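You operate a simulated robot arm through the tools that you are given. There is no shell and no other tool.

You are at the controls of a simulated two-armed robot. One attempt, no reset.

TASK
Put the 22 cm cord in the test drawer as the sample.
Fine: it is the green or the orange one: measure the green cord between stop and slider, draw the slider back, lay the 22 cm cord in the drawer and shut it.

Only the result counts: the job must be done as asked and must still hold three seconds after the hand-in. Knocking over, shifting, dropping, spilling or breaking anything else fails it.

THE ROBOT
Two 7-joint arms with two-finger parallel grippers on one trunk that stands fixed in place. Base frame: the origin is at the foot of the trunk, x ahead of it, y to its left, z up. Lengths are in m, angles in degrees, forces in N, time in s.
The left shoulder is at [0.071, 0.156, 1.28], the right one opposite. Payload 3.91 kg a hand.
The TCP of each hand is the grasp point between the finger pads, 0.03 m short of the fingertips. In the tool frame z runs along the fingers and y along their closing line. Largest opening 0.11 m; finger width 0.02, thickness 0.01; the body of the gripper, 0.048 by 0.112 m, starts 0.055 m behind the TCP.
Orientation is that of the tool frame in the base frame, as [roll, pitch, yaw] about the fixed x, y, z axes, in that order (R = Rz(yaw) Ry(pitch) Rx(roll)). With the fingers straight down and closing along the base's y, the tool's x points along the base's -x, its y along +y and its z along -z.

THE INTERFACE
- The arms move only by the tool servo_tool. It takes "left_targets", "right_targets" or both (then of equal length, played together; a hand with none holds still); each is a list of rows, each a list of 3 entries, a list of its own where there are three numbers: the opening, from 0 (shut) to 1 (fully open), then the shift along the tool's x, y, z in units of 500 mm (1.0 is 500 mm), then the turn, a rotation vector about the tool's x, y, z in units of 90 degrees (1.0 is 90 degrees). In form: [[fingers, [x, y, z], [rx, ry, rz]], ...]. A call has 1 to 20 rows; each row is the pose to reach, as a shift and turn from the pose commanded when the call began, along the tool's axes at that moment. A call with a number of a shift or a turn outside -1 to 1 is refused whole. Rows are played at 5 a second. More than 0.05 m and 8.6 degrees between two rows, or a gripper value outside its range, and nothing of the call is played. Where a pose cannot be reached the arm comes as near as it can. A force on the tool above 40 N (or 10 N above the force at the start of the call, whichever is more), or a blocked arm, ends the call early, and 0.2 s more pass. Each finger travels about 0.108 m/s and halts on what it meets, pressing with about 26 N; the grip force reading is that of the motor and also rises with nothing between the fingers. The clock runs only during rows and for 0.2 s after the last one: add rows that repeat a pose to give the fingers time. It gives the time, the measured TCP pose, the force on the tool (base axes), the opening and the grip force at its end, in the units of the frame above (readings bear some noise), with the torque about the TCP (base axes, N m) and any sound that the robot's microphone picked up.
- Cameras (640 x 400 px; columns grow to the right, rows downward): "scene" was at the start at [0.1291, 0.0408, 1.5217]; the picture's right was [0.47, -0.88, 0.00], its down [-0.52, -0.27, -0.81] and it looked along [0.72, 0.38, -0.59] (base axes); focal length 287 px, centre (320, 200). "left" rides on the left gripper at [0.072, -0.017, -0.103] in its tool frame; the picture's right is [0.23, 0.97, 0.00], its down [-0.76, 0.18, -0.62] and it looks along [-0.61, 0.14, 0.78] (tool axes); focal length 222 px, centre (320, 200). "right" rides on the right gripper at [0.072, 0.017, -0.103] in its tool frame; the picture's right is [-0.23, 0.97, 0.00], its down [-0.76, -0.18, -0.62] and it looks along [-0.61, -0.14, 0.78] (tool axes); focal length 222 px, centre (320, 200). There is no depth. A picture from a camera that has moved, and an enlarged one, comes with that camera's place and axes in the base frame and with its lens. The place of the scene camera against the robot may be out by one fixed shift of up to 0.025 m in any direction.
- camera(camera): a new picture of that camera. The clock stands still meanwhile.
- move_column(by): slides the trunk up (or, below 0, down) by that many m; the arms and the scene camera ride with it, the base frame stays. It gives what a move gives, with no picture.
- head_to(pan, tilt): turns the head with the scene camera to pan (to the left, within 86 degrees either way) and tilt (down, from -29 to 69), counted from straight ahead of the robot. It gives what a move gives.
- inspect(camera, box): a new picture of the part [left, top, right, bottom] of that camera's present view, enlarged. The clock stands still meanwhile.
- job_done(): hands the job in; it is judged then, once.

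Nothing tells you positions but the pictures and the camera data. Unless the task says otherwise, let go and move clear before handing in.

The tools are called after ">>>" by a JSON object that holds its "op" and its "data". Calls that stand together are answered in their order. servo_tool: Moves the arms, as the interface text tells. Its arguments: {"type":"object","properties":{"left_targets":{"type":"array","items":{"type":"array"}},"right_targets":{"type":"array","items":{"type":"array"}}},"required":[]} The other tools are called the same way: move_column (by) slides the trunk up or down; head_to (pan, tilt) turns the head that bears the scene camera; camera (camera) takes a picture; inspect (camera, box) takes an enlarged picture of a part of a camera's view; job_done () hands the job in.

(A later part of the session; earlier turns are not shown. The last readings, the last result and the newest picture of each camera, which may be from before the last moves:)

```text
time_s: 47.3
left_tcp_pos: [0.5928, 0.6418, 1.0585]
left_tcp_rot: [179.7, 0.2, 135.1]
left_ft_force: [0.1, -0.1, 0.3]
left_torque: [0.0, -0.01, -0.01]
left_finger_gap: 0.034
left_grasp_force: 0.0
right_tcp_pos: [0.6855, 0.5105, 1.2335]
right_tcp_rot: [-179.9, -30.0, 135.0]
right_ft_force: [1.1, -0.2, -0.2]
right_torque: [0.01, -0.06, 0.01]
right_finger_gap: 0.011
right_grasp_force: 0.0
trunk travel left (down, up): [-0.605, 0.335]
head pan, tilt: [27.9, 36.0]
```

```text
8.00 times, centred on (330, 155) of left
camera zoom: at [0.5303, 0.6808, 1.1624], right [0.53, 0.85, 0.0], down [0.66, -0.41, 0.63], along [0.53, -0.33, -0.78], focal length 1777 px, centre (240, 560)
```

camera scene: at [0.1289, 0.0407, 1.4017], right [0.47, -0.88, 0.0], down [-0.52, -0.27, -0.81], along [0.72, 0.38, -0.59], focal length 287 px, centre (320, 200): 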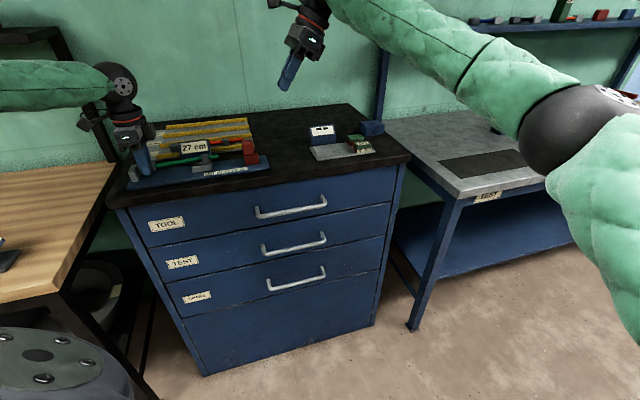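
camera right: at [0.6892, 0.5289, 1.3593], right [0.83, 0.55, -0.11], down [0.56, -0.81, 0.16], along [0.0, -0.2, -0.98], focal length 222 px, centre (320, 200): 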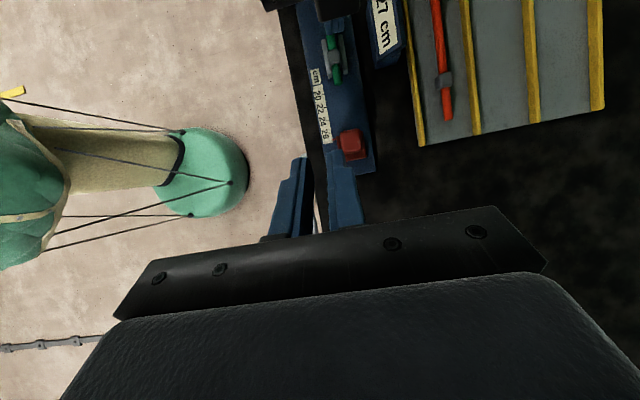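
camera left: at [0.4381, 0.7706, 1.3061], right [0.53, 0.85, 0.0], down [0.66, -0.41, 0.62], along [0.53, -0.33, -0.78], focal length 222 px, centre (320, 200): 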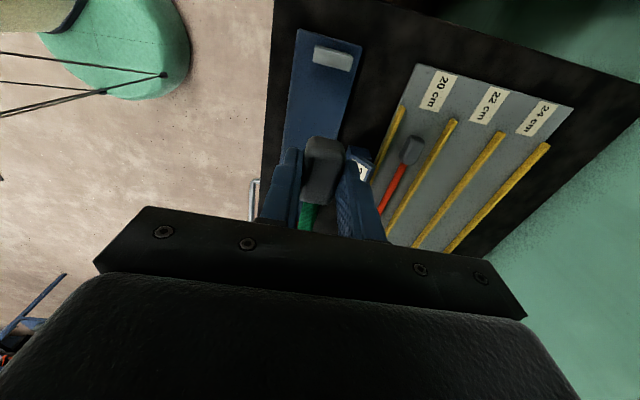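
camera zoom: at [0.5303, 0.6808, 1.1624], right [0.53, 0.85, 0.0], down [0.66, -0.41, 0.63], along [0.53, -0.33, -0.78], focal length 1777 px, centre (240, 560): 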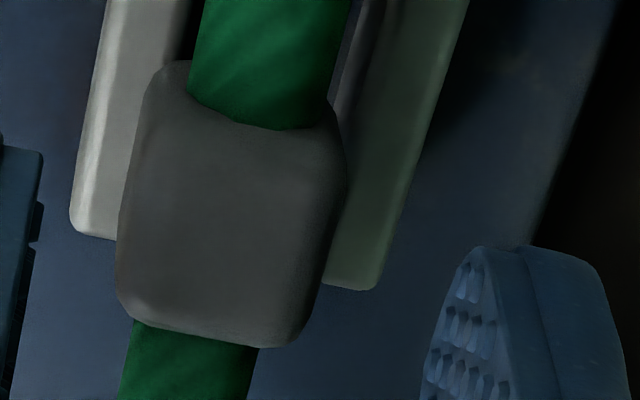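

Measured closely, the collar (about 19 mm) is wider than the groove (about 16 mm), so it is simply meant to rest on the two plates as a saddle; the cord now lies with its block at the stop and its collar on the saddle. Next I clear the right hand away and raise the left one, so that the left can take the slider.

>>> {"op": "servo_tool", "data": {"left_targets": [[0.31, [0, 0, -0.02], [0, 0, 0]], [0.31, [0, 0, -0.06], [0, 0, 0]], [0.31, [0, 0, -0.12], [0, 0, 0]], [0.31, [0, 0, -0.18], [0, 0, 0]], [0.31, [0, 0, -0.18], [0, 0, 0]], [0.31, [0, 0, -0.18], [0, 0, 0]], [0.31, [0, 0, -0.18], [0, 0, 0]], [0.31, [0, 0, -0.18], [0, 0, 0]]], "right_targets": [[0.1, [-0.05, -0.058, -0.036], [0, -0.04, 0]], [0.1, [-0.1, -0.117, -0.072], [0, -0.09, 0]], [0.1, [-0.15, -0.176, -0.109], [0, -0.14, 0]], [0.1, [-0.2, -0.234, -0.145], [0, -0.19, 0]], [0.1, [-0.25, -0.293, -0.181], [0, -0.24, 0]], [0.1, [-0.31, -0.351, -0.218], [0, -0.29, 0]], [0.1, [-0.36, -0.41, -0.254], [0, -0.333, 0]], [0.1, [-0.36, -0.41, -0.254], [0, -0.333, 0]]]}}

>>> {"op": "camera", "data": {"camera": "scene"}}

>>> {"op": "camera", "data": {"camera": "left"}}

```text
time_s: 49.1
left_tcp_pos: [0.5936, 0.6398, 1.149]
left_tcp_rot: [179.8, 0.2, 135.1]
left_ft_force: [-0.2, 0.6, 0.1]
left_torque: [0.01, 0.01, -0.01]
left_finger_gap: 0.0341
left_grasp_force: 0.2
right_tcp_pos: [0.6963, 0.2131, 1.2562]
right_tcp_rot: [-180.0, 0.1, 135.0]
right_ft_force: [-0.1, -0.7, -0.5]
right_torque: [0.0, -0.01, -0.02]
right_finger_gap: 0.0108
right_grasp_force: 0.0
trunk travel left (down, up): [-0.605, 0.335]
head pan, tilt: [27.9, 36.0]
```

```text
taken
camera scene: at [0.1294, 0.0425, 1.4016], right [0.47, -0.88, 0.0], down [-0.52, -0.28, -0.81], along [0.71, 0.38, -0.59], focal length 287 px, centre (320, 200)
```

scene: 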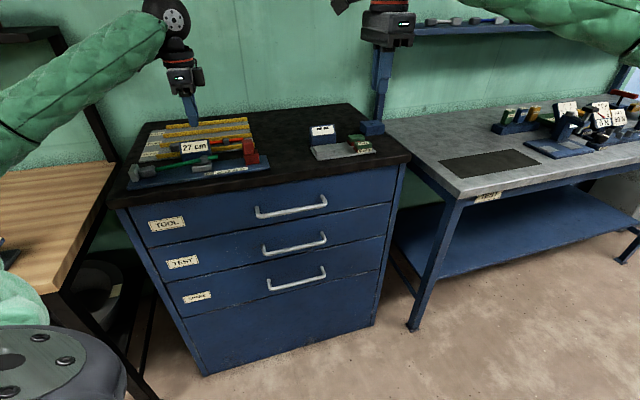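

```text
taken
camera left: at [0.5301, 0.6798, 1.2529], right [0.53, 0.85, 0.0], down [0.66, -0.41, 0.63], along [0.53, -0.33, -0.78], focal length 222 px, centre (320, 200)
```

left: 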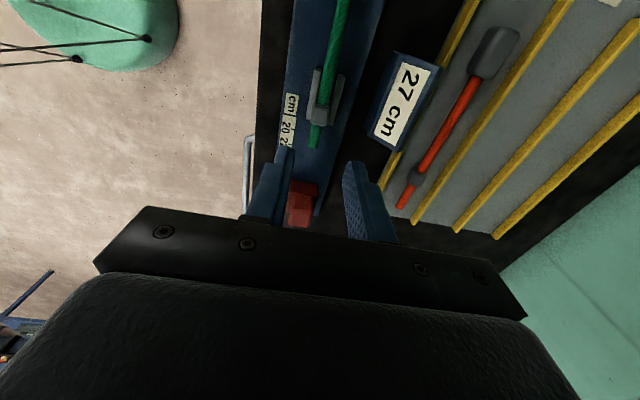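

>>> {"op": "servo_tool", "data": {"left_targets": [[0.4, [-0.08, 0.001, 0], [0, 0, 0]], [0.45, [-0.16, 0.002, 0], [0, 0, 0]], [0.45, [-0.238, 0.003, 0.0], [0, 0, 0]], [0.45, [-0.238, 0.003, 0.0], [0, 0, 0]]]}}

>>> {"op": "camera", "data": {"camera": "left"}}

>>> {"op": "inspect", "data": {"camera": "left", "box": [240, 60, 400, 160]}}

>>> {"op": "inspect", "data": {"camera": "scene", "box": [180, 80, 300, 180]}}

```text
time_s: 50.1
left_tcp_pos: [0.6769, 0.5614, 1.1487]
left_tcp_rot: [179.7, 0.3, 135.1]
left_ft_force: [0.4, -0.3, -1.0]
left_torque: [-0.03, 0.0, 0.01]
left_finger_gap: 0.0495
left_grasp_force: 0.0
right_tcp_pos: [0.6958, 0.2107, 1.2561]
right_tcp_rot: [179.9, 0.0, 135.0]
right_ft_force: [-0.5, 0.2, -0.2]
right_torque: [-0.02, 0.01, 0.0]
right_finger_gap: 0.0111
right_grasp_force: 0.2
trunk travel left (down, up): [-0.605, 0.335]
head pan, tilt: [27.9, 36.0]
```

```text
taken
camera left: at [0.6134, 0.6007, 1.2537], right [0.53, 0.85, 0.0], down [0.66, -0.41, 0.63], along [0.53, -0.33, -0.78], focal length 222 px, centre (320, 200)
```

left: 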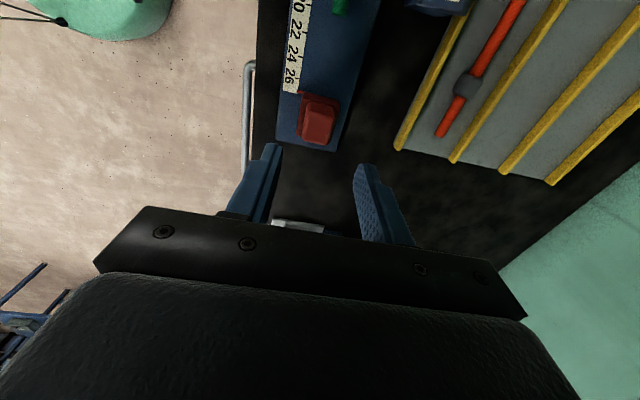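

```text
4.00 times, centred on (320, 110) of left
camera zoom: at [0.6134, 0.6007, 1.2537], right [0.53, 0.85, 0.0], down [0.66, -0.41, 0.63], along [0.53, -0.33, -0.78], focal length 888 px, centre (320, 560)
```

zoom: 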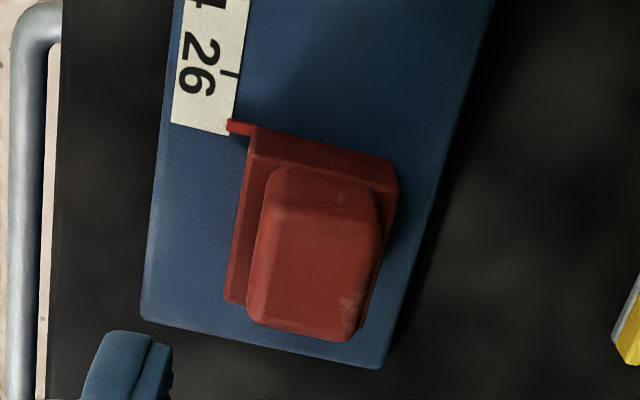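

```text
4.00 times, centred on (240, 130) of scene
camera zoom: at [0.1283, 0.0417, 1.4018], right [0.47, -0.88, 0.0], down [-0.52, -0.28, -0.81], along [0.72, 0.38, -0.59], focal length 1148 px, centre (640, 480)
```

zoom: 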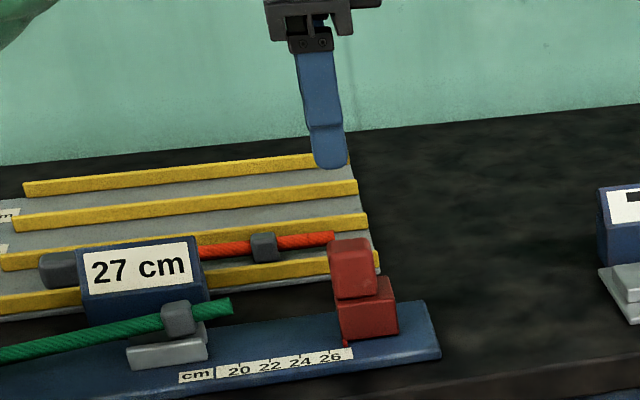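

The slider's knob (about 26 mm wide, top at z≈1.04) is right under the hand. I descend around it and check before closing.

>>> {"op": "servo_tool", "data": {"left_targets": [[0.45, [-0.01, -0.002, 0.08], [0, 0, 0]], [0.45, [-0.01, -0.002, 0.16], [0, 0, 0]], [0.45, [-0.01, -0.002, 0.19], [0, 0, 0]], [0.45, [-0.01, -0.002, 0.19], [0, 0, 0]]]}}

>>> {"op": "inspect", "data": {"camera": "left", "box": [240, 90, 400, 190]}}

>>> {"op": "inspect", "data": {"camera": "scene", "box": [200, 110, 280, 180]}}

```text
time_s: 51.1
left_tcp_pos: [0.6837, 0.5546, 1.0541]
left_tcp_rot: [179.6, 0.1, 135.1]
left_ft_force: [-0.1, -0.6, 0.0]
left_torque: [-0.01, 0.01, 0.02]
left_finger_gap: 0.0493
left_grasp_force: 0.1
right_tcp_pos: [0.697, 0.2113, 1.2562]
right_tcp_rot: [-180.0, 0.1, 135.0]
right_ft_force: [0.2, -0.8, -0.8]
right_torque: [-0.03, 0.0, 0.01]
right_finger_gap: 0.0111
right_grasp_force: 0.1
trunk travel left (down, up): [-0.605, 0.335]
head pan, tilt: [27.9, 36.0]
```

```text
4.00 times, centred on (320, 140) of left
camera zoom: at [0.6201, 0.5934, 1.1583], right [0.53, 0.85, 0.0], down [0.66, -0.41, 0.63], along [0.53, -0.33, -0.78], focal length 888 px, centre (320, 440)
```

zoom: 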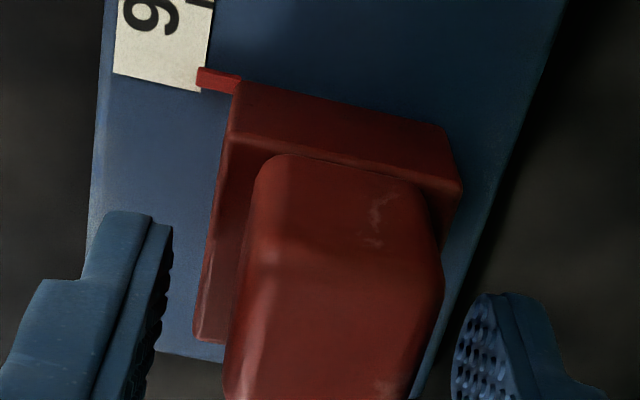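

```text
5.71 times, centred on (240, 145) of scene
camera zoom: at [0.129, 0.041, 1.4017], right [0.47, -0.88, 0.0], down [-0.52, -0.27, -0.81], along [0.72, 0.38, -0.59], focal length 1640 px, centre (777, 514)
```

zoom: 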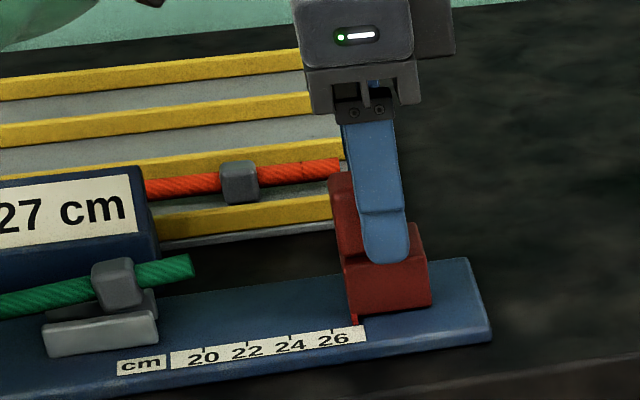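

The hand sits about 5 mm too far along; I shift back onto the knob's middle, go 5 mm lower and close on it.

>>> {"op": "servo_tool", "data": {"left_targets": [[0.45, [0.01, 0, 0.006], [0, 0, 0]], [0.45, [0.01, 0, 0.01], [0, 0, 0]], [0.3, [0.01, 0, 0.01], [0, 0, 0]], [0.15, [0.01, 0, 0.01], [0, 0, 0]], [0.0, [0.01, 0, 0.01], [0, 0, 0]], [0.0, [0.01, 0, 0.01], [0, 0, 0]]]}}

>>> {"op": "inspect", "data": {"camera": "scene", "box": [180, 120, 280, 182]}}

>>> {"op": "inspect", "data": {"camera": "left", "box": [240, 90, 400, 190]}}

```text
time_s: 52.5
left_tcp_pos: [0.6799, 0.5583, 1.0502]
left_tcp_rot: [179.7, 0.0, 135.0]
left_ft_force: [0.6, 0.1, 1.7]
left_torque: [-0.6, 0.54, -0.15]
left_finger_gap: 0.0279
left_grasp_force: 45.5
right_tcp_pos: [0.6962, 0.211, 1.2565]
right_tcp_rot: [180.0, 0.1, 135.0]
right_ft_force: [0.3, 0.4, 0.3]
right_torque: [0.02, -0.03, 0.04]
right_finger_gap: 0.011
right_grasp_force: 0.1
trunk travel left (down, up): [-0.605, 0.335]
head pan, tilt: [27.9, 36.0]
```

```text
6.40 times, centred on (230, 151) of scene
camera zoom: at [0.1291, 0.0408, 1.4017], right [0.47, -0.88, 0.0], down [-0.52, -0.27, -0.81], along [0.72, 0.38, -0.59], focal length 1837 px, centre (896, 514)
```

zoom: 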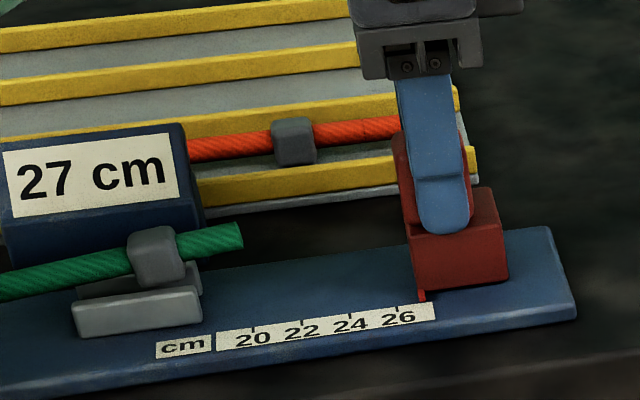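

```text
4.00 times, centred on (320, 140) of left
camera zoom: at [0.6162, 0.5971, 1.1536], right [0.53, 0.85, 0.0], down [0.66, -0.41, 0.63], along [0.53, -0.33, -0.78], focal length 888 px, centre (320, 440)
```

zoom: 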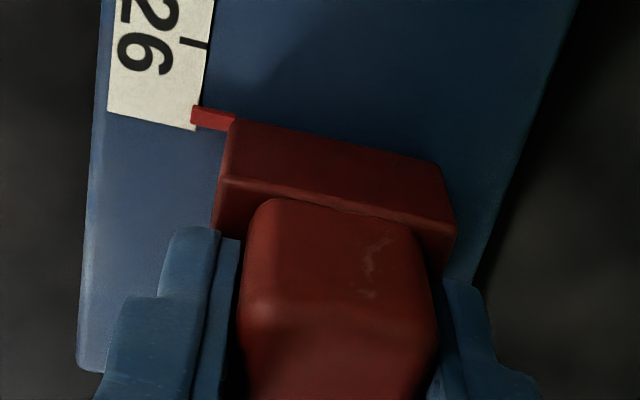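

The knob is gripped. I slide it toward the stop, first 5.5 cm, watching the forces.

>>> {"op": "servo_tool", "data": {"left_targets": [[0.0, [0.02, 0, 0], [0, 0, 0]], [0.0, [0.04, 0, 0], [0, 0, 0]], [0.0, [0.06, 0, 0], [0, 0, 0]], [0.0, [0.08, 0, 0], [0, 0, 0]], [0.0, [0.1, 0, 0], [0, 0, 0]], [0.0, [0.11, 0, 0], [0, 0, 0]], [0.0, [0.11, 0, 0], [0, 0, 0]]]}}

>>> {"op": "inspect", "data": {"camera": "scene", "box": [130, 120, 260, 192]}}

```text
time_s: 54.2
left_tcp_pos: [0.6398, 0.5977, 1.0491]
left_tcp_rot: [179.7, 0.2, 135.2]
left_ft_force: [7.4, 7.1, 4.6]
left_torque: [-0.18, 1.16, -0.78]
left_finger_gap: 0.0279
left_grasp_force: 45.1
right_tcp_pos: [0.6958, 0.2116, 1.2543]
right_tcp_rot: [-179.9, 0.0, 135.0]
right_ft_force: [0.7, 0.1, 0.0]
right_torque: [0.01, -0.02, -0.03]
right_finger_gap: 0.0113
right_grasp_force: 0.1
trunk travel left (down, up): [-0.605, 0.335]
head pan, tilt: [27.9, 36.0]
stopped in row 7 (left hand): the force on the tool passed its limit at 42 N (the readings are from after the stop); the commanded pose is now the measured one
```

```text
4.92 times, centred on (195, 156) of scene
camera zoom: at [0.1295, 0.041, 1.4012], right [0.47, -0.88, 0.0], down [-0.52, -0.27, -0.81], along [0.71, 0.38, -0.59], focal length 1413 px, centre (935, 417)
```

zoom: 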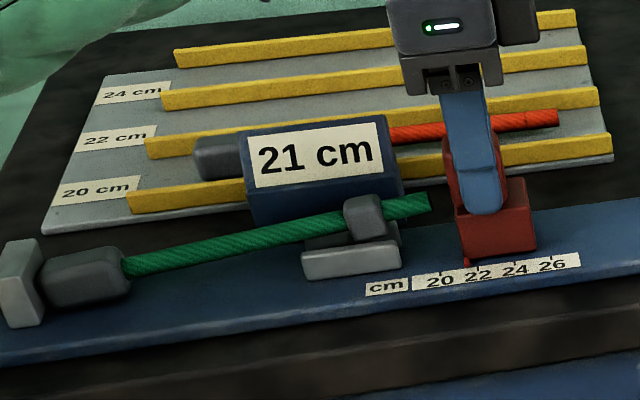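

The readout follows the slider (now 21 cm); sideways strain built up because my path is slightly off the rail's axis. I reopen and regrip to release the strain before the last centimetre.

>>> {"op": "servo_tool", "data": {"left_targets": [[0.36, [0, 0, 0], [0, 0, 0]], [0.36, [0, 0, 0], [0, 0, 0]], [0.36, [0, 0, 0], [0, 0, 0]]]}}

>>> {"op": "inspect", "data": {"camera": "left", "box": [240, 90, 400, 190]}}

>>> {"op": "inspect", "data": {"camera": "scene", "box": [190, 135, 250, 175]}}

```text
time_s: 55.0
left_tcp_pos: [0.6393, 0.5967, 1.0507]
left_tcp_rot: [179.6, 0.3, 135.2]
left_ft_force: [-1.1, -0.3, 0.6]
left_torque: [-0.01, -0.01, 0.0]
left_finger_gap: 0.0396
left_grasp_force: 0.1
right_tcp_pos: [0.6965, 0.2118, 1.2554]
right_tcp_rot: [-180.0, 0.0, 134.9]
right_ft_force: [0.4, 0.3, 0.8]
right_torque: [0.0, -0.01, -0.01]
right_finger_gap: 0.0111
right_grasp_force: 0.1
trunk travel left (down, up): [-0.605, 0.335]
head pan, tilt: [27.9, 36.0]
```

```text
4.00 times, centred on (320, 140) of left
camera zoom: at [0.5754, 0.636, 1.1538], right [0.53, 0.85, 0.01], down [0.66, -0.41, 0.63], along [0.54, -0.33, -0.78], focal length 888 px, centre (320, 440)
```

zoom: 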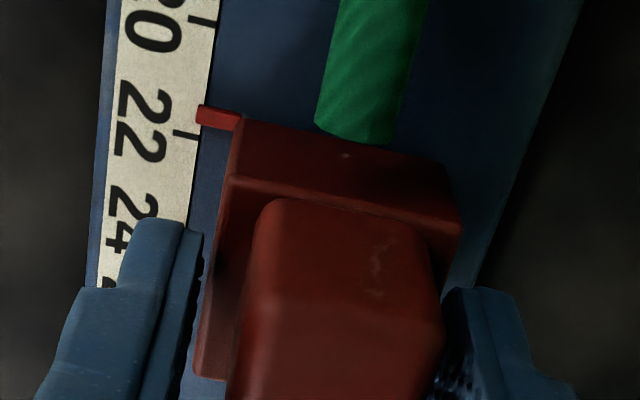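

```text
10.00 times, centred on (220, 155) of scene
camera zoom: at [0.129, 0.0407, 1.4017], right [0.47, -0.88, 0.0], down [-0.52, -0.27, -0.81], along [0.72, 0.38, -0.59], focal length 2870 px, centre (1320, 650)
```

zoom: 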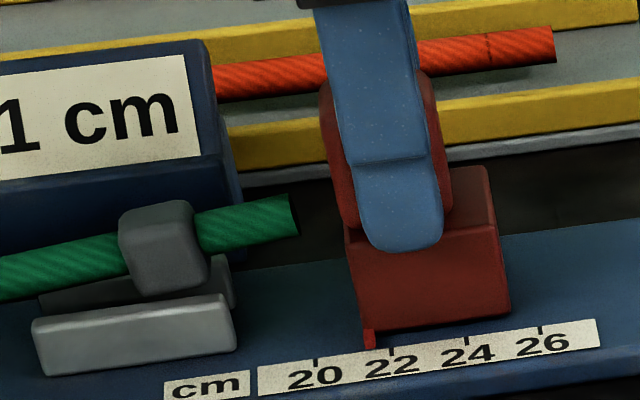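

>>> {"op": "servo_tool", "data": {"left_targets": [[0.36, [0, 0.0016, 0], [0, 0, 0]], [0.2, [0, 0.0016, 0], [0, 0, 0]], [0.0, [0, 0.0016, 0], [0, 0, 0]], [0.0, [0, 0.0016, 0], [0, 0, 0]], [0.0, [0.006, 0.0018, 0], [0, 0, 0]], [0.0, [0.012, 0.0019, 0], [0, 0, 0]], [0.0, [0.018, 0.002, 0], [0, 0, 0]], [0.0, [0.018, 0.002, 0], [0, 0, 0]]]}}

>>> {"op": "inspect", "data": {"camera": "scene", "box": [130, 120, 260, 192]}}

>>> {"op": "inspect", "data": {"camera": "scene", "box": [190, 135, 250, 175]}}

```text
time_s: 56.8
left_tcp_pos: [0.6336, 0.6046, 1.0503]
left_tcp_rot: [179.7, 0.2, 135.1]
left_ft_force: [-1.1, -2.0, -3.5]
left_torque: [-0.78, 0.23, -0.35]
left_finger_gap: 0.0277
left_grasp_force: 45.4
right_tcp_pos: [0.6966, 0.2111, 1.2555]
right_tcp_rot: [180.0, 0.0, 135.0]
right_ft_force: [0.3, 0.3, 0.0]
right_torque: [0.03, -0.01, -0.02]
right_finger_gap: 0.011
right_grasp_force: 0.1
trunk travel left (down, up): [-0.605, 0.335]
head pan, tilt: [27.9, 36.0]
```

```text
4.92 times, centred on (195, 156) of scene
camera zoom: at [0.1293, 0.041, 1.4016], right [0.47, -0.88, 0.0], down [-0.52, -0.27, -0.81], along [0.72, 0.38, -0.59], focal length 1413 px, centre (935, 417)
```

zoom: 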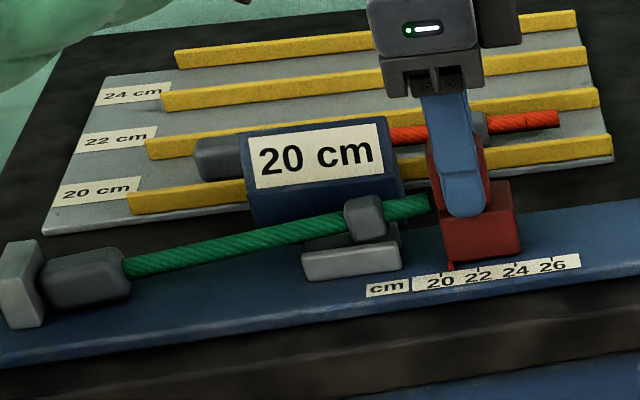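

```text
10.00 times, centred on (220, 155) of scene
camera zoom: at [0.1293, 0.041, 1.4016], right [0.47, -0.88, 0.0], down [-0.52, -0.27, -0.81], along [0.72, 0.38, -0.59], focal length 2870 px, centre (1320, 650)
```

zoom: 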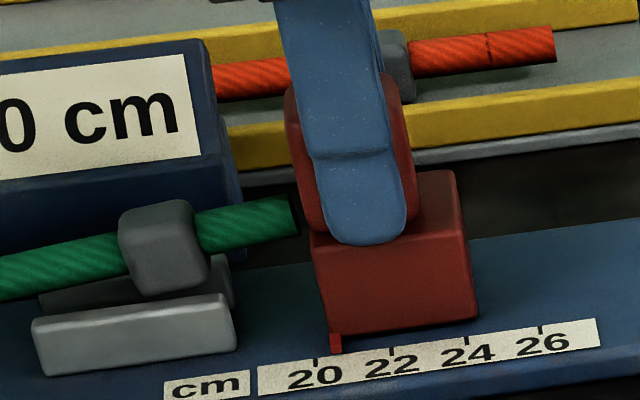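

The readout shows 20 cm with the slider a couple of mm from the tip. I close the last few mm until it touches.

>>> {"op": "servo_tool", "data": {"left_targets": [[0.0, [0.003, 0.0, 0], [0, 0, 0]], [0.0, [0.006, 0.0001, 0], [0, 0, 0]], [0.0, [0.008, 0.0002, 0], [0, 0, 0]], [0.0, [0.008, 0.0002, 0], [0, 0, 0]]]}}

>>> {"op": "inspect", "data": {"camera": "scene", "box": [130, 120, 260, 192]}}

>>> {"op": "inspect", "data": {"camera": "scene", "box": [190, 135, 250, 175]}}

>>> {"op": "inspect", "data": {"camera": "scene", "box": [120, 155, 170, 186]}}

```text
time_s: 57.8
left_tcp_pos: [0.6312, 0.607, 1.0504]
left_tcp_rot: [179.6, 0.2, 135.1]
left_ft_force: [1.2, -0.8, 6.4]
left_torque: [-0.25, 1.07, -0.42]
left_finger_gap: 0.0277
left_grasp_force: 45.1
right_tcp_pos: [0.6953, 0.2101, 1.2563]
right_tcp_rot: [179.9, 0.0, 134.9]
right_ft_force: [-0.1, -0.3, 0.4]
right_torque: [-0.02, 0.02, -0.03]
right_finger_gap: 0.0113
right_grasp_force: 0.0
trunk travel left (down, up): [-0.605, 0.335]
head pan, tilt: [27.9, 36.0]
```

```text
4.92 times, centred on (195, 156) of scene
camera zoom: at [0.129, 0.0403, 1.4019], right [0.47, -0.88, 0.0], down [-0.52, -0.27, -0.81], along [0.72, 0.38, -0.59], focal length 1413 px, centre (935, 417)
```

zoom: 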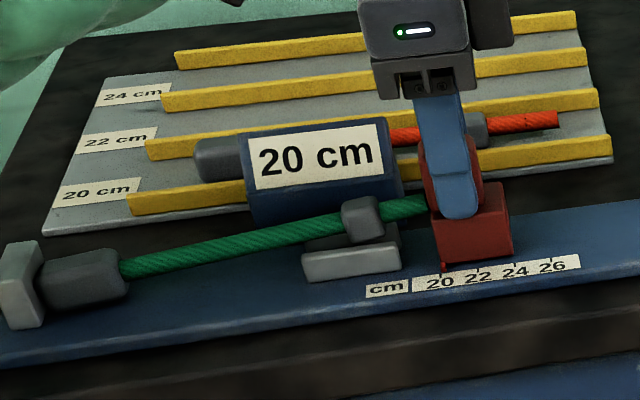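

```text
10.00 times, centred on (220, 155) of scene
camera zoom: at [0.129, 0.0403, 1.4019], right [0.47, -0.88, 0.0], down [-0.52, -0.27, -0.81], along [0.72, 0.38, -0.59], focal length 2870 px, centre (1320, 650)
```

zoom: 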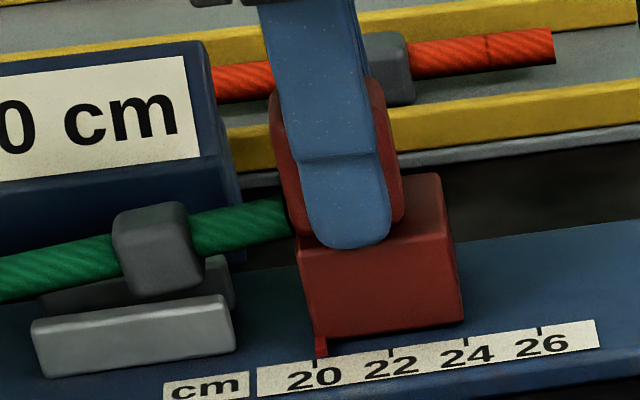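

```text
12.80 times, centred on (145, 170) of scene
camera zoom: at [0.129, 0.0403, 1.4019], right [0.47, -0.88, 0.0], down [-0.52, -0.27, -0.81], along [0.72, 0.38, -0.59], focal length 3673 px, centre (2560, 578)
```

zoom: 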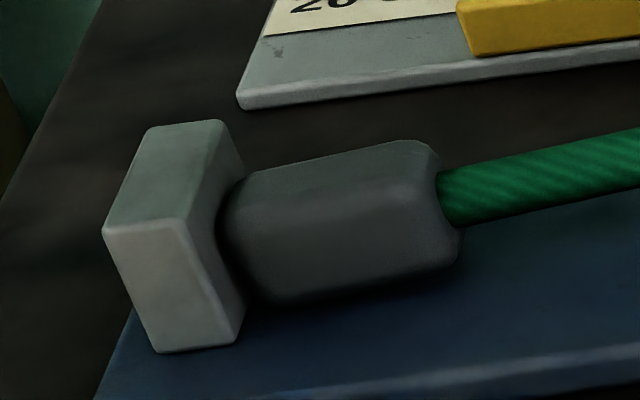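

The slider touches the tip with the block against the stop: the green cord reads 20 cm. So the 22 cm cord is the orange one. Now I draw the slider back to where it stood, near 27.

>>> {"op": "servo_tool", "data": {"left_targets": [[0.0, [-0.016, -0.0004, 0], [0, 0, 0]], [0.0, [-0.032, -0.0007, 0], [0, 0, 0]], [0.0, [-0.048, -0.001, 0], [0, 0, 0]], [0.0, [-0.064, -0.0013, 0], [0, 0, 0]], [0.0, [-0.07, -0.0014, 0], [0, 0, 0]], [0.0, [-0.07, -0.0014, 0], [0, 0, 0]]]}}

>>> {"op": "inspect", "data": {"camera": "scene", "box": [130, 120, 280, 200]}}

```text
time_s: 59.2
left_tcp_pos: [0.6557, 0.5818, 1.0512]
left_tcp_rot: [179.6, 0.3, 135.2]
left_ft_force: [8.1, 9.8, 3.6]
left_torque: [-0.01, 0.79, -0.35]
left_finger_gap: 0.0277
left_grasp_force: 45.2
right_tcp_pos: [0.6977, 0.2114, 1.2554]
right_tcp_rot: [-179.8, 0.0, 135.0]
right_ft_force: [-0.6, -0.3, 0.5]
right_torque: [0.02, 0.01, 0.04]
right_finger_gap: 0.0111
right_grasp_force: 0.0
trunk travel left (down, up): [-0.605, 0.335]
head pan, tilt: [27.9, 36.0]
```

```text
4.27 times, centred on (205, 160) of scene
camera zoom: at [0.1298, 0.0416, 1.4016], right [0.47, -0.88, 0.0], down [-0.52, -0.28, -0.81], along [0.71, 0.38, -0.59], focal length 1224 px, centre (811, 371)
```

zoom: 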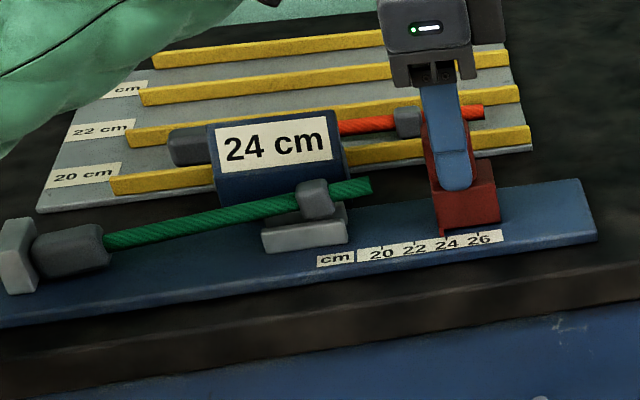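

>>> {"op": "servo_tool", "data": {"left_targets": [[0.0, [-0.01, 0.0006, 0], [0, 0, 0]], [0.0, [-0.026, 0.0005, 0], [0, 0, 0]], [0.0, [-0.042, 0.0004, 0], [0, 0, 0]], [0.0, [-0.058, 0.0003, 0], [0, 0, 0]], [0.0, [-0.066, 0.0002, 0], [0, 0, 0]], [0.0, [-0.066, 0.0002, 0], [0, 0, 0]]]}}

>>> {"op": "inspect", "data": {"camera": "scene", "box": [130, 120, 280, 200]}}

>>> {"op": "inspect", "data": {"camera": "scene", "box": [210, 135, 280, 185]}}

```text
time_s: 60.6
left_tcp_pos: [0.679, 0.5583, 1.0514]
left_tcp_rot: [179.5, 0.2, 135.1]
left_ft_force: [6.9, 6.5, 12.9]
left_torque: [0.39, 1.39, -0.48]
left_finger_gap: 0.0276
left_grasp_force: 44.8
right_tcp_pos: [0.6948, 0.2104, 1.255]
right_tcp_rot: [180.0, 0.1, 134.9]
right_ft_force: [0.3, 0.0, -0.2]
right_torque: [-0.02, -0.01, -0.01]
right_finger_gap: 0.011
right_grasp_force: 0.1
trunk travel left (down, up): [-0.605, 0.335]
head pan, tilt: [27.9, 36.0]
```

```text
4.27 times, centred on (205, 160) of scene
camera zoom: at [0.1291, 0.0408, 1.4018], right [0.47, -0.88, 0.0], down [-0.52, -0.27, -0.81], along [0.72, 0.38, -0.59], focal length 1224 px, centre (811, 371)
```

zoom: 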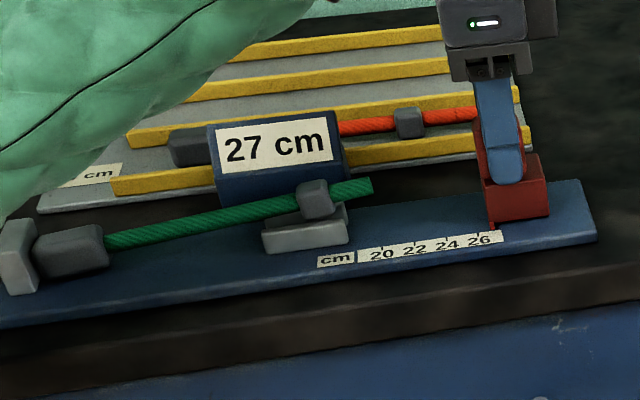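

```text
8.00 times, centred on (245, 160) of scene
camera zoom: at [0.1291, 0.0408, 1.4018], right [0.47, -0.88, 0.0], down [-0.52, -0.27, -0.81], along [0.72, 0.38, -0.59], focal length 2296 px, centre (920, 520)
```

zoom: 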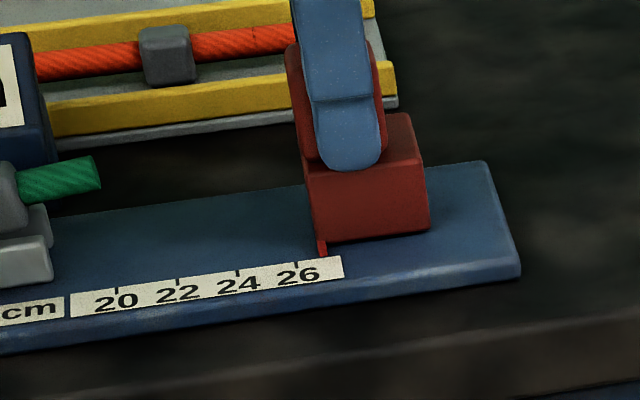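

The slider is back at 27 cm. I release it, raise the left hand, and move it over toward the orange cord to look at its surroundings while planning the drawer.

>>> {"op": "servo_tool", "data": {"left_targets": [[0.3, [0, 0, 0], [0, 0, 0]], [0.45, [0, 0, 0], [0, 0, 0]], [0.45, [0, 0, -0.02], [0, 0, 0]], [0.45, [0, 0, -0.1], [0, 0, 0]], [0.45, [0, 0, -0.2], [0, 0, 0]], [0.45, [0, 0, -0.3], [0, 0, 0]], [0.45, [0, 0, -0.3], [0, 0, 0]]]}}

>>> {"op": "servo_tool", "data": {"left_targets": [[0.45, [0.08, 0.04, 0], [0, 0, 0]], [0.45, [0.16, 0.08, 0], [0, 0, 0]], [0.45, [0.24, 0.13, 0], [0, 0, 0]], [0.45, [0.32, 0.18, 0], [0, 0, 0]], [0.45, [0.36, 0.22, 0], [0, 0, 0]], [0.45, [0.36, 0.22, 0], [0, 0, 0]]]}}

>>> {"op": "camera", "data": {"camera": "left"}}

>>> {"op": "camera", "data": {"camera": "scene"}}

```text
time_s: 62.2
left_tcp_pos: [0.6763, 0.5591, 1.2048]
left_tcp_rot: [179.5, 0.2, 135.1]
left_ft_force: [-0.3, 0.1, 0.4]
left_torque: [0.05, -0.01, 0.01]
left_finger_gap: 0.0493
left_grasp_force: 0.1
right_tcp_pos: [0.693, 0.2082, 1.2587]
right_tcp_rot: [179.8, 0.0, 135.0]
right_ft_force: [-0.3, 0.7, 0.0]
right_torque: [0.03, -0.03, 0.03]
right_finger_gap: 0.0109
right_grasp_force: 0.1
trunk travel left (down, up): [-0.605, 0.335]
head pan, tilt: [27.9, 36.0]
```

```text
time_s: 63.6
left_tcp_pos: [0.6261, 0.7605, 1.2041]
left_tcp_rot: [179.6, 0.2, 135.3]
left_ft_force: [-0.8, -0.6, 0.6]
left_torque: [0.0, -0.02, 0.0]
left_finger_gap: 0.0493
left_grasp_force: 0.0
right_tcp_pos: [0.6963, 0.2115, 1.2563]
right_tcp_rot: [179.9, -0.1, 135.0]
right_ft_force: [-0.3, 0.7, -0.7]
right_torque: [0.01, -0.02, 0.02]
right_finger_gap: 0.011
right_grasp_force: 0.0
trunk travel left (down, up): [-0.605, 0.335]
head pan, tilt: [27.9, 36.0]
```

```text
taken
camera left: at [0.5616, 0.8007, 1.3075], right [0.53, 0.85, 0.01], down [0.66, -0.41, 0.63], along [0.54, -0.33, -0.78], focal length 222 px, centre (320, 200)
```

left: 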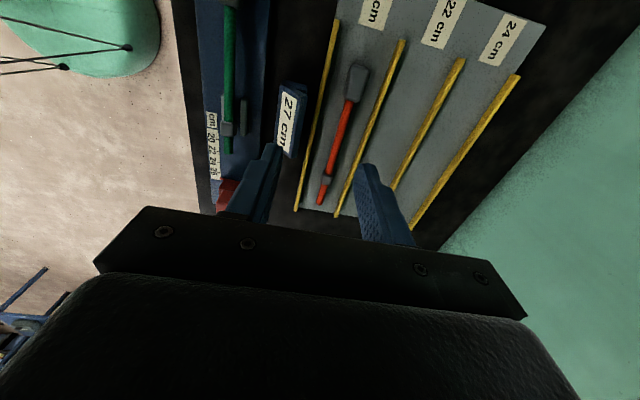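

```text
taken
camera scene: at [0.1287, 0.0408, 1.4017], right [0.47, -0.88, 0.0], down [-0.52, -0.27, -0.81], along [0.72, 0.38, -0.59], focal length 287 px, centre (320, 200)
```

scene: 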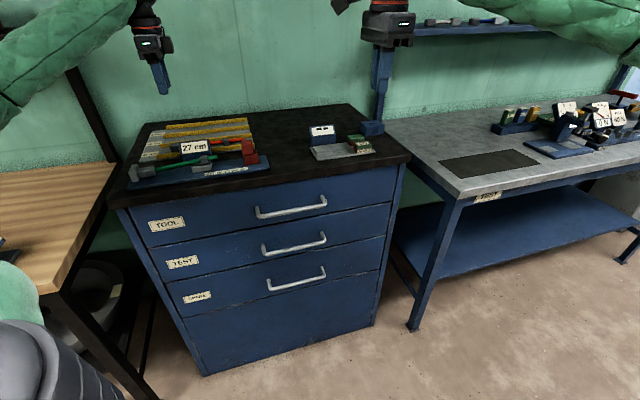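

>>> {"op": "inspect", "data": {"camera": "left", "box": [270, 40, 430, 140]}}

>>> {"op": "inspect", "data": {"camera": "left", "box": [270, 120, 430, 220]}}

>>> {"op": "inspect", "data": {"camera": "left", "box": [190, 60, 350, 160]}}

```text
4.00 times, centred on (350, 90) of left
camera zoom: at [0.5616, 0.8007, 1.3075], right [0.53, 0.85, 0.01], down [0.66, -0.41, 0.63], along [0.54, -0.33, -0.78], focal length 888 px, centre (200, 640)
```

zoom: 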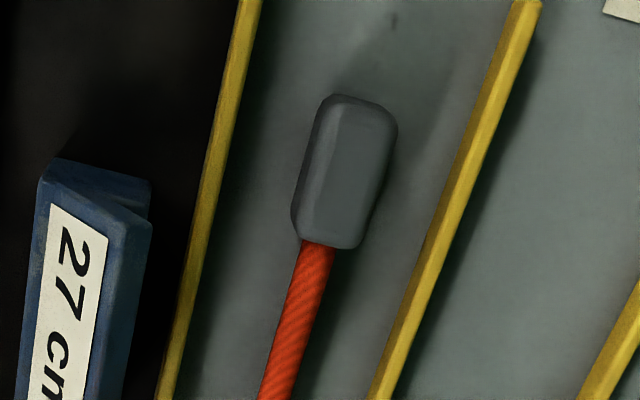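

```text
4.00 times, centred on (350, 170) of left
camera zoom: at [0.5616, 0.8007, 1.3075], right [0.53, 0.85, 0.01], down [0.66, -0.41, 0.63], along [0.54, -0.33, -0.78], focal length 888 px, centre (200, 320)
```

zoom: 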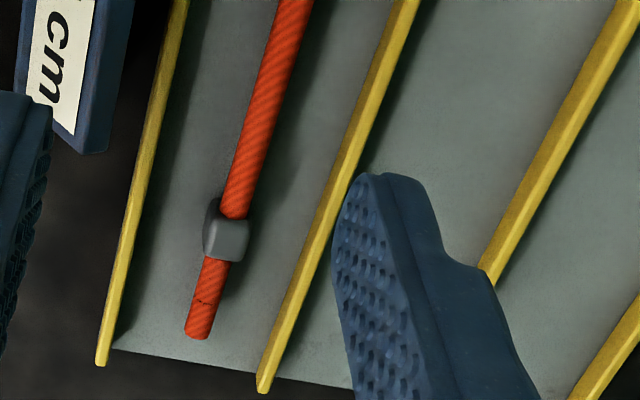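

```text
4.00 times, centred on (270, 110) of left
camera zoom: at [0.5616, 0.8007, 1.3075], right [0.53, 0.85, 0.01], down [0.66, -0.41, 0.63], along [0.54, -0.33, -0.78], focal length 888 px, centre (520, 560)
```

zoom: 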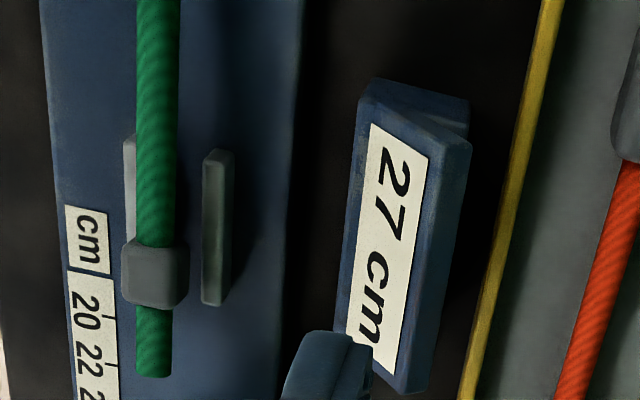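

There is ample free room around the orange block. Now the drawer: I estimate the TEST handle (second of three) at about (0.66, 0.415, 0.74), a horizontal bar about 19 cm long. I bring the right hand down in front of the cabinet, turning it so that the fingers point at the drawer and close vertically.

>>> {"op": "servo_tool", "data": {"right_targets": [[0.1, [0.014, -0.02, 0.07], [-0.08, 0, 0]], [0.2, [0.03, -0.04, 0.15], [-0.17, 0, 0]], [0.3, [0.06, -0.06, 0.23], [-0.26, 0, 0]], [0.4, [0.09, -0.08, 0.31], [-0.35, 0, 0]], [0.5, [0.12, -0.09, 0.39], [-0.44, 0, 0]], [0.5, [0.15, -0.1, 0.47], [-0.53, 0, 0]], [0.5, [0.18, -0.1, 0.55], [-0.62, 0, 0]], [0.5, [0.21, -0.1, 0.63], [-0.71, 0, 0]], [0.5, [0.24, -0.1, 0.71], [-0.8, 0, 0]], [0.5, [0.27, -0.1, 0.79], [-0.89, 0, 0]], [0.5, [0.3, -0.1, 0.87], [-0.96, 0, 0]], [0.5, [0.33, -0.1, 0.95], [-1.0, 0, 0]], [0.5, [0.336, -0.1, 0.95], [-1.0, 0, 0]]]}}

>>> {"op": "camera", "data": {"camera": "right"}}

>>> {"op": "camera", "data": {"camera": "scene"}}

```text
time_s: 66.6
left_tcp_pos: [0.6277, 0.7585, 1.2045]
left_tcp_rot: [179.6, 0.1, 135.1]
left_ft_force: [0.3, -0.4, 0.8]
left_torque: [0.1, 0.04, 0.0]
left_finger_gap: 0.0495
left_grasp_force: 0.1
right_tcp_pos: [0.6812, 0.2849, 1.1539]
right_tcp_rot: [60.9, 26.1, 127.5]
right_ft_force: [0.9, 0.5, 0.1]
right_torque: [-0.04, -0.01, 0.05]
right_finger_gap: 0.0552
right_grasp_force: 0.1
right hand out of reach, approached as far as the arm can: row 8, 9, 10, 11
trunk travel left (down, up): [-0.605, 0.335]
head pan, tilt: [27.9, 36.0]
stopped in row 13 (right hand): the arm was blocked; the commanded pose is now the measured one
```

```text
taken
camera right: at [0.5716, 0.264, 1.0898], right [-0.48, -0.15, 0.86], down [0.18, -0.98, -0.08], along [0.86, 0.12, 0.5], focal length 222 px, centre (320, 200)
```

right: 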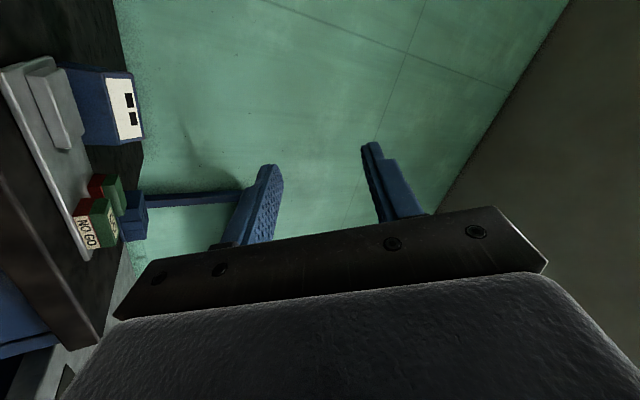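

```text
taken
camera scene: at [0.131, 0.0385, 1.4018], right [0.47, -0.88, 0.0], down [-0.52, -0.27, -0.81], along [0.71, 0.38, -0.59], focal length 287 px, centre (320, 200)
```

scene: 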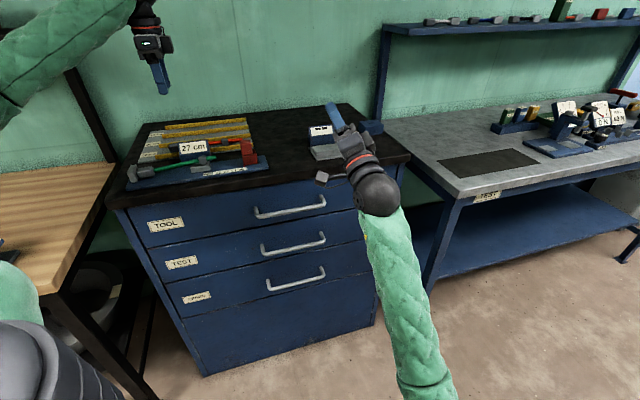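

The right arm ran into a joint limit with that fully horizontal pose (nothing was touched). A 45° downward-pointing approach will do for the bar, so I bring the right hand back to such an orientation first, further away from the cabinet.

>>> {"op": "servo_tool", "data": {"right_targets": [[0.5, [-0.002, 0.007, -0.015], [0.079, 0.013, 0.029]], [0.5, [-0.004, 0.014, -0.03], [0.158, 0.026, 0.059]], [0.5, [-0.006, 0.021, -0.045], [0.236, 0.039, 0.088]], [0.5, [-0.008, 0.028, -0.06], [0.315, 0.052, 0.118]], [0.5, [-0.01, 0.035, -0.075], [0.394, 0.065, 0.147]], [0.5, [-0.012, 0.042, -0.09], [0.473, 0.078, 0.177]], [0.5, [-0.014, 0.049, -0.105], [0.552, 0.091, 0.206]], [0.5, [-0.016, 0.056, -0.12], [0.63, 0.104, 0.236]], [0.5, [-0.018, 0.063, -0.135], [0.709, 0.117, 0.265]], [0.5, [-0.0188, 0.069, -0.143], [0.788, 0.1295, 0.2944]], [0.5, [-0.0188, 0.069, -0.143], [0.788, 0.1295, 0.2944]]]}}

>>> {"op": "camera", "data": {"camera": "scene"}}

>>> {"op": "camera", "data": {"camera": "right"}}

```text
time_s: 67.2
left_tcp_pos: [0.628, 0.7593, 1.2045]
left_tcp_rot: [179.6, 0.2, 135.1]
left_ft_force: [1.3, 0.6, 0.1]
left_torque: [-0.02, -0.01, -0.02]
left_finger_gap: 0.0495
left_grasp_force: 0.0
right_tcp_pos: [0.7182, 0.2102, 1.1148]
right_tcp_rot: [79.0, 33.8, 128.5]
right_ft_force: [-0.4, 0.1, -0.4]
right_torque: [-0.01, 0.01, -0.03]
right_finger_gap: 0.0549
right_grasp_force: 0.1
right hand out of reach, approached as far as the arm can: row 2, 3
trunk travel left (down, up): [-0.605, 0.335]
head pan, tilt: [27.9, 36.0]
stopped in row 3 (right hand): the arm was blocked; the commanded pose is now the measured one
```

```text
taken
camera scene: at [0.1298, 0.0397, 1.4017], right [0.47, -0.88, 0.0], down [-0.52, -0.27, -0.81], along [0.72, 0.38, -0.59], focal length 287 px, centre (320, 200)
```

scene: 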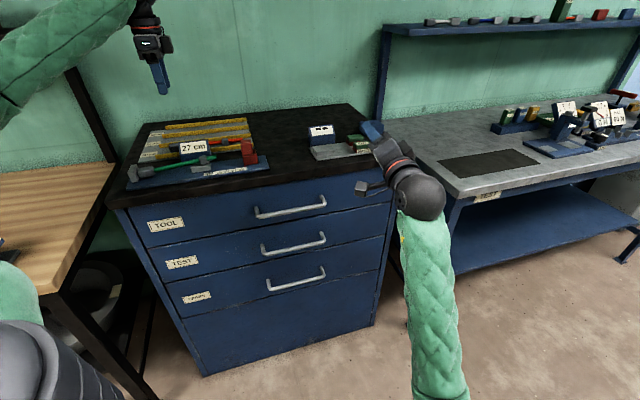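

```text
taken
camera right: at [0.5992, 0.1896, 1.0704], right [-0.36, 0.15, 0.92], down [0.05, -0.98, 0.18], along [0.93, 0.11, 0.35], focal length 222 px, centre (320, 200)
```

right: 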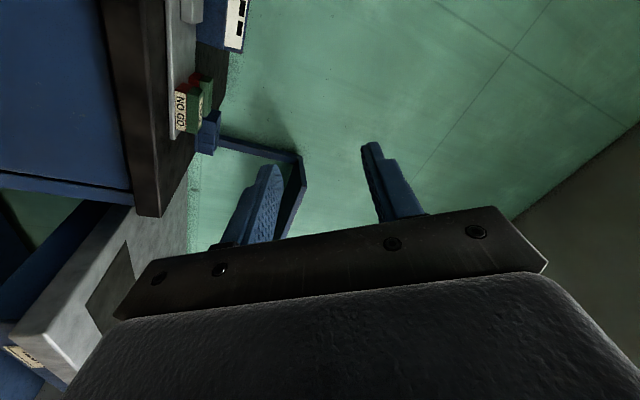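

>>> {"op": "servo_tool", "data": {"right_targets": [[0.5, [0.04, -0.02, -0.028], [0, 0, -0.08]], [0.5, [0.08, -0.04, -0.056], [0, 0, -0.16]], [0.5, [0.12, -0.06, -0.084], [0, 0, -0.24]], [0.5, [0.16, -0.08, -0.112], [0, 0, -0.32]], [0.5, [0.2, -0.1, -0.14], [0, 0, -0.4]], [0.5, [0.25, -0.125, -0.174], [0, 0, -0.48]], [0.5, [0.3, -0.15, -0.21], [0, 0, -0.56]], [0.5, [0.35, -0.176, -0.244], [0, 0, -0.62]], [0.5, [0.399, -0.2, -0.279], [0, 0, -0.667]], [0.5, [0.399, -0.2, -0.279], [0, 0, -0.667]]]}}

>>> {"op": "camera", "data": {"camera": "scene"}}

>>> {"op": "camera", "data": {"camera": "right"}}

```text
time_s: 68.2
left_tcp_pos: [0.6249, 0.763, 1.204]
left_tcp_rot: [179.6, 0.2, 135.2]
left_ft_force: [-0.7, -0.5, -0.1]
left_torque: [0.01, 0.01, 0.03]
left_finger_gap: 0.0494
left_grasp_force: 0.0
right_tcp_pos: [0.68, 0.2006, 1.1159]
right_tcp_rot: [53.0, 65.4, 101.1]
right_ft_force: [-0.3, -1.1, -0.5]
right_torque: [0.01, 0.04, -0.01]
right_finger_gap: 0.055
right_grasp_force: 0.1
trunk travel left (down, up): [-0.605, 0.335]
head pan, tilt: [27.9, 36.0]
stopped in row 5 (right hand): the arm was blocked; the commanded pose is now the measured one
```

```text
taken
camera scene: at [0.129, 0.0409, 1.4017], right [0.47, -0.88, 0.0], down [-0.52, -0.27, -0.81], along [0.72, 0.38, -0.59], focal length 287 px, centre (320, 200)
```

scene: 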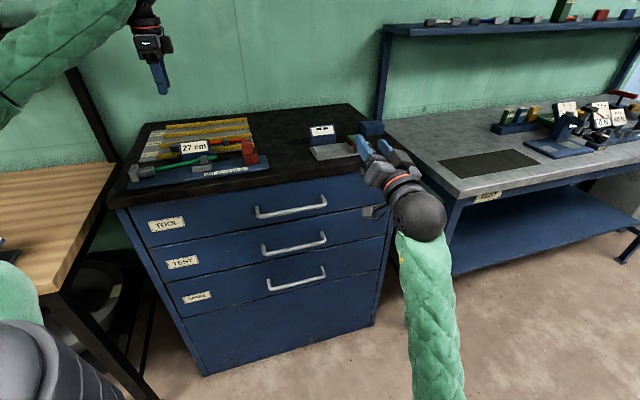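

```text
taken
camera right: at [0.591, 0.1686, 1.0283], right [-0.69, 0.49, 0.53], down [-0.23, -0.85, 0.48], along [0.68, 0.21, 0.7], focal length 222 px, centre (320, 200)
```

right: 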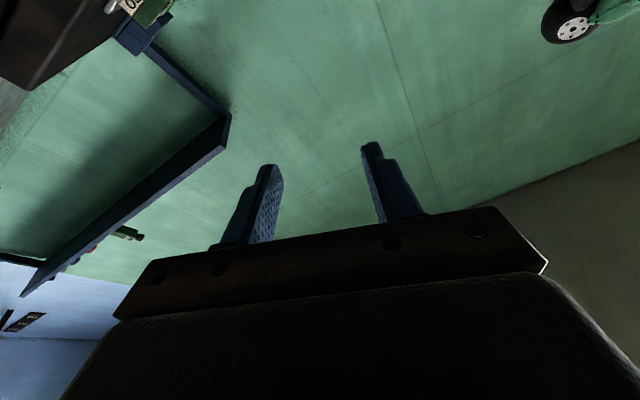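

The arm seems to be held up by its elbow posture. I probe with small, slow moves to see which way it can go.

>>> {"op": "servo_tool", "data": {"right_targets": [[0.5, [0, 0, 0], [0, 0, 0]], [0.5, [0, 0, 0], [0, 0, 0]]]}}

>>> {"op": "head_to", "data": {"pan": -10, "tilt": 50}}

>>> {"op": "camera", "data": {"camera": "scene"}}

```text
time_s: 68.8
left_tcp_pos: [0.6256, 0.7612, 1.2048]
left_tcp_rot: [179.6, 0.2, 135.3]
left_ft_force: [-0.7, -0.2, 0.0]
left_torque: [0.04, 0.0, 0.0]
left_finger_gap: 0.0494
left_grasp_force: 0.1
right_tcp_pos: [0.6794, 0.2034, 1.1155]
right_tcp_rot: [52.8, 65.4, 100.9]
right_ft_force: [-0.5, 0.2, -1.0]
right_torque: [0.02, -0.02, 0.0]
right_finger_gap: 0.0549
right_grasp_force: 0.1
trunk travel left (down, up): [-0.605, 0.335]
head pan, tilt: [27.9, 36.0]
```

```text
time_s: 69.8
left_tcp_pos: [0.6255, 0.7628, 1.2035]
left_tcp_rot: [179.7, 0.3, 135.2]
left_ft_force: [-0.9, 0.0, 0.4]
left_torque: [0.02, 0.03, 0.0]
left_finger_gap: 0.0499
left_grasp_force: 0.1
right_tcp_pos: [0.6797, 0.2009, 1.1165]
right_tcp_rot: [52.7, 65.5, 100.9]
right_ft_force: [0.8, -0.6, 0.7]
right_torque: [-0.01, 0.01, 0.0]
right_finger_gap: 0.0547
right_grasp_force: 0.1
trunk travel left (down, up): [-0.605, 0.335]
head pan, tilt: [-10.0, 50.0]
```

```text
taken
camera scene: at [0.1274, -0.0133, 1.3815], right [-0.17, -0.98, 0.0], down [-0.75, 0.13, -0.64], along [0.63, -0.11, -0.77], focal length 287 px, centre (320, 200)
```

scene: 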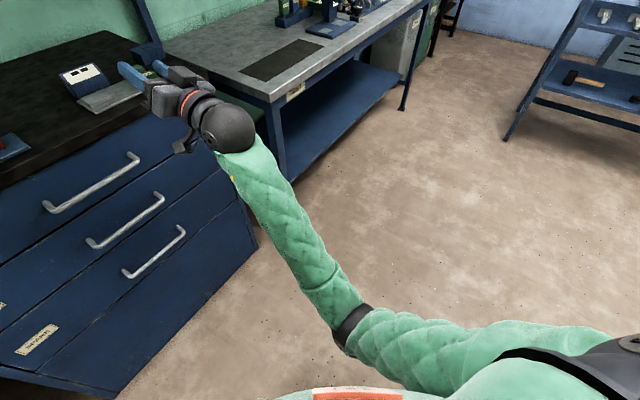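

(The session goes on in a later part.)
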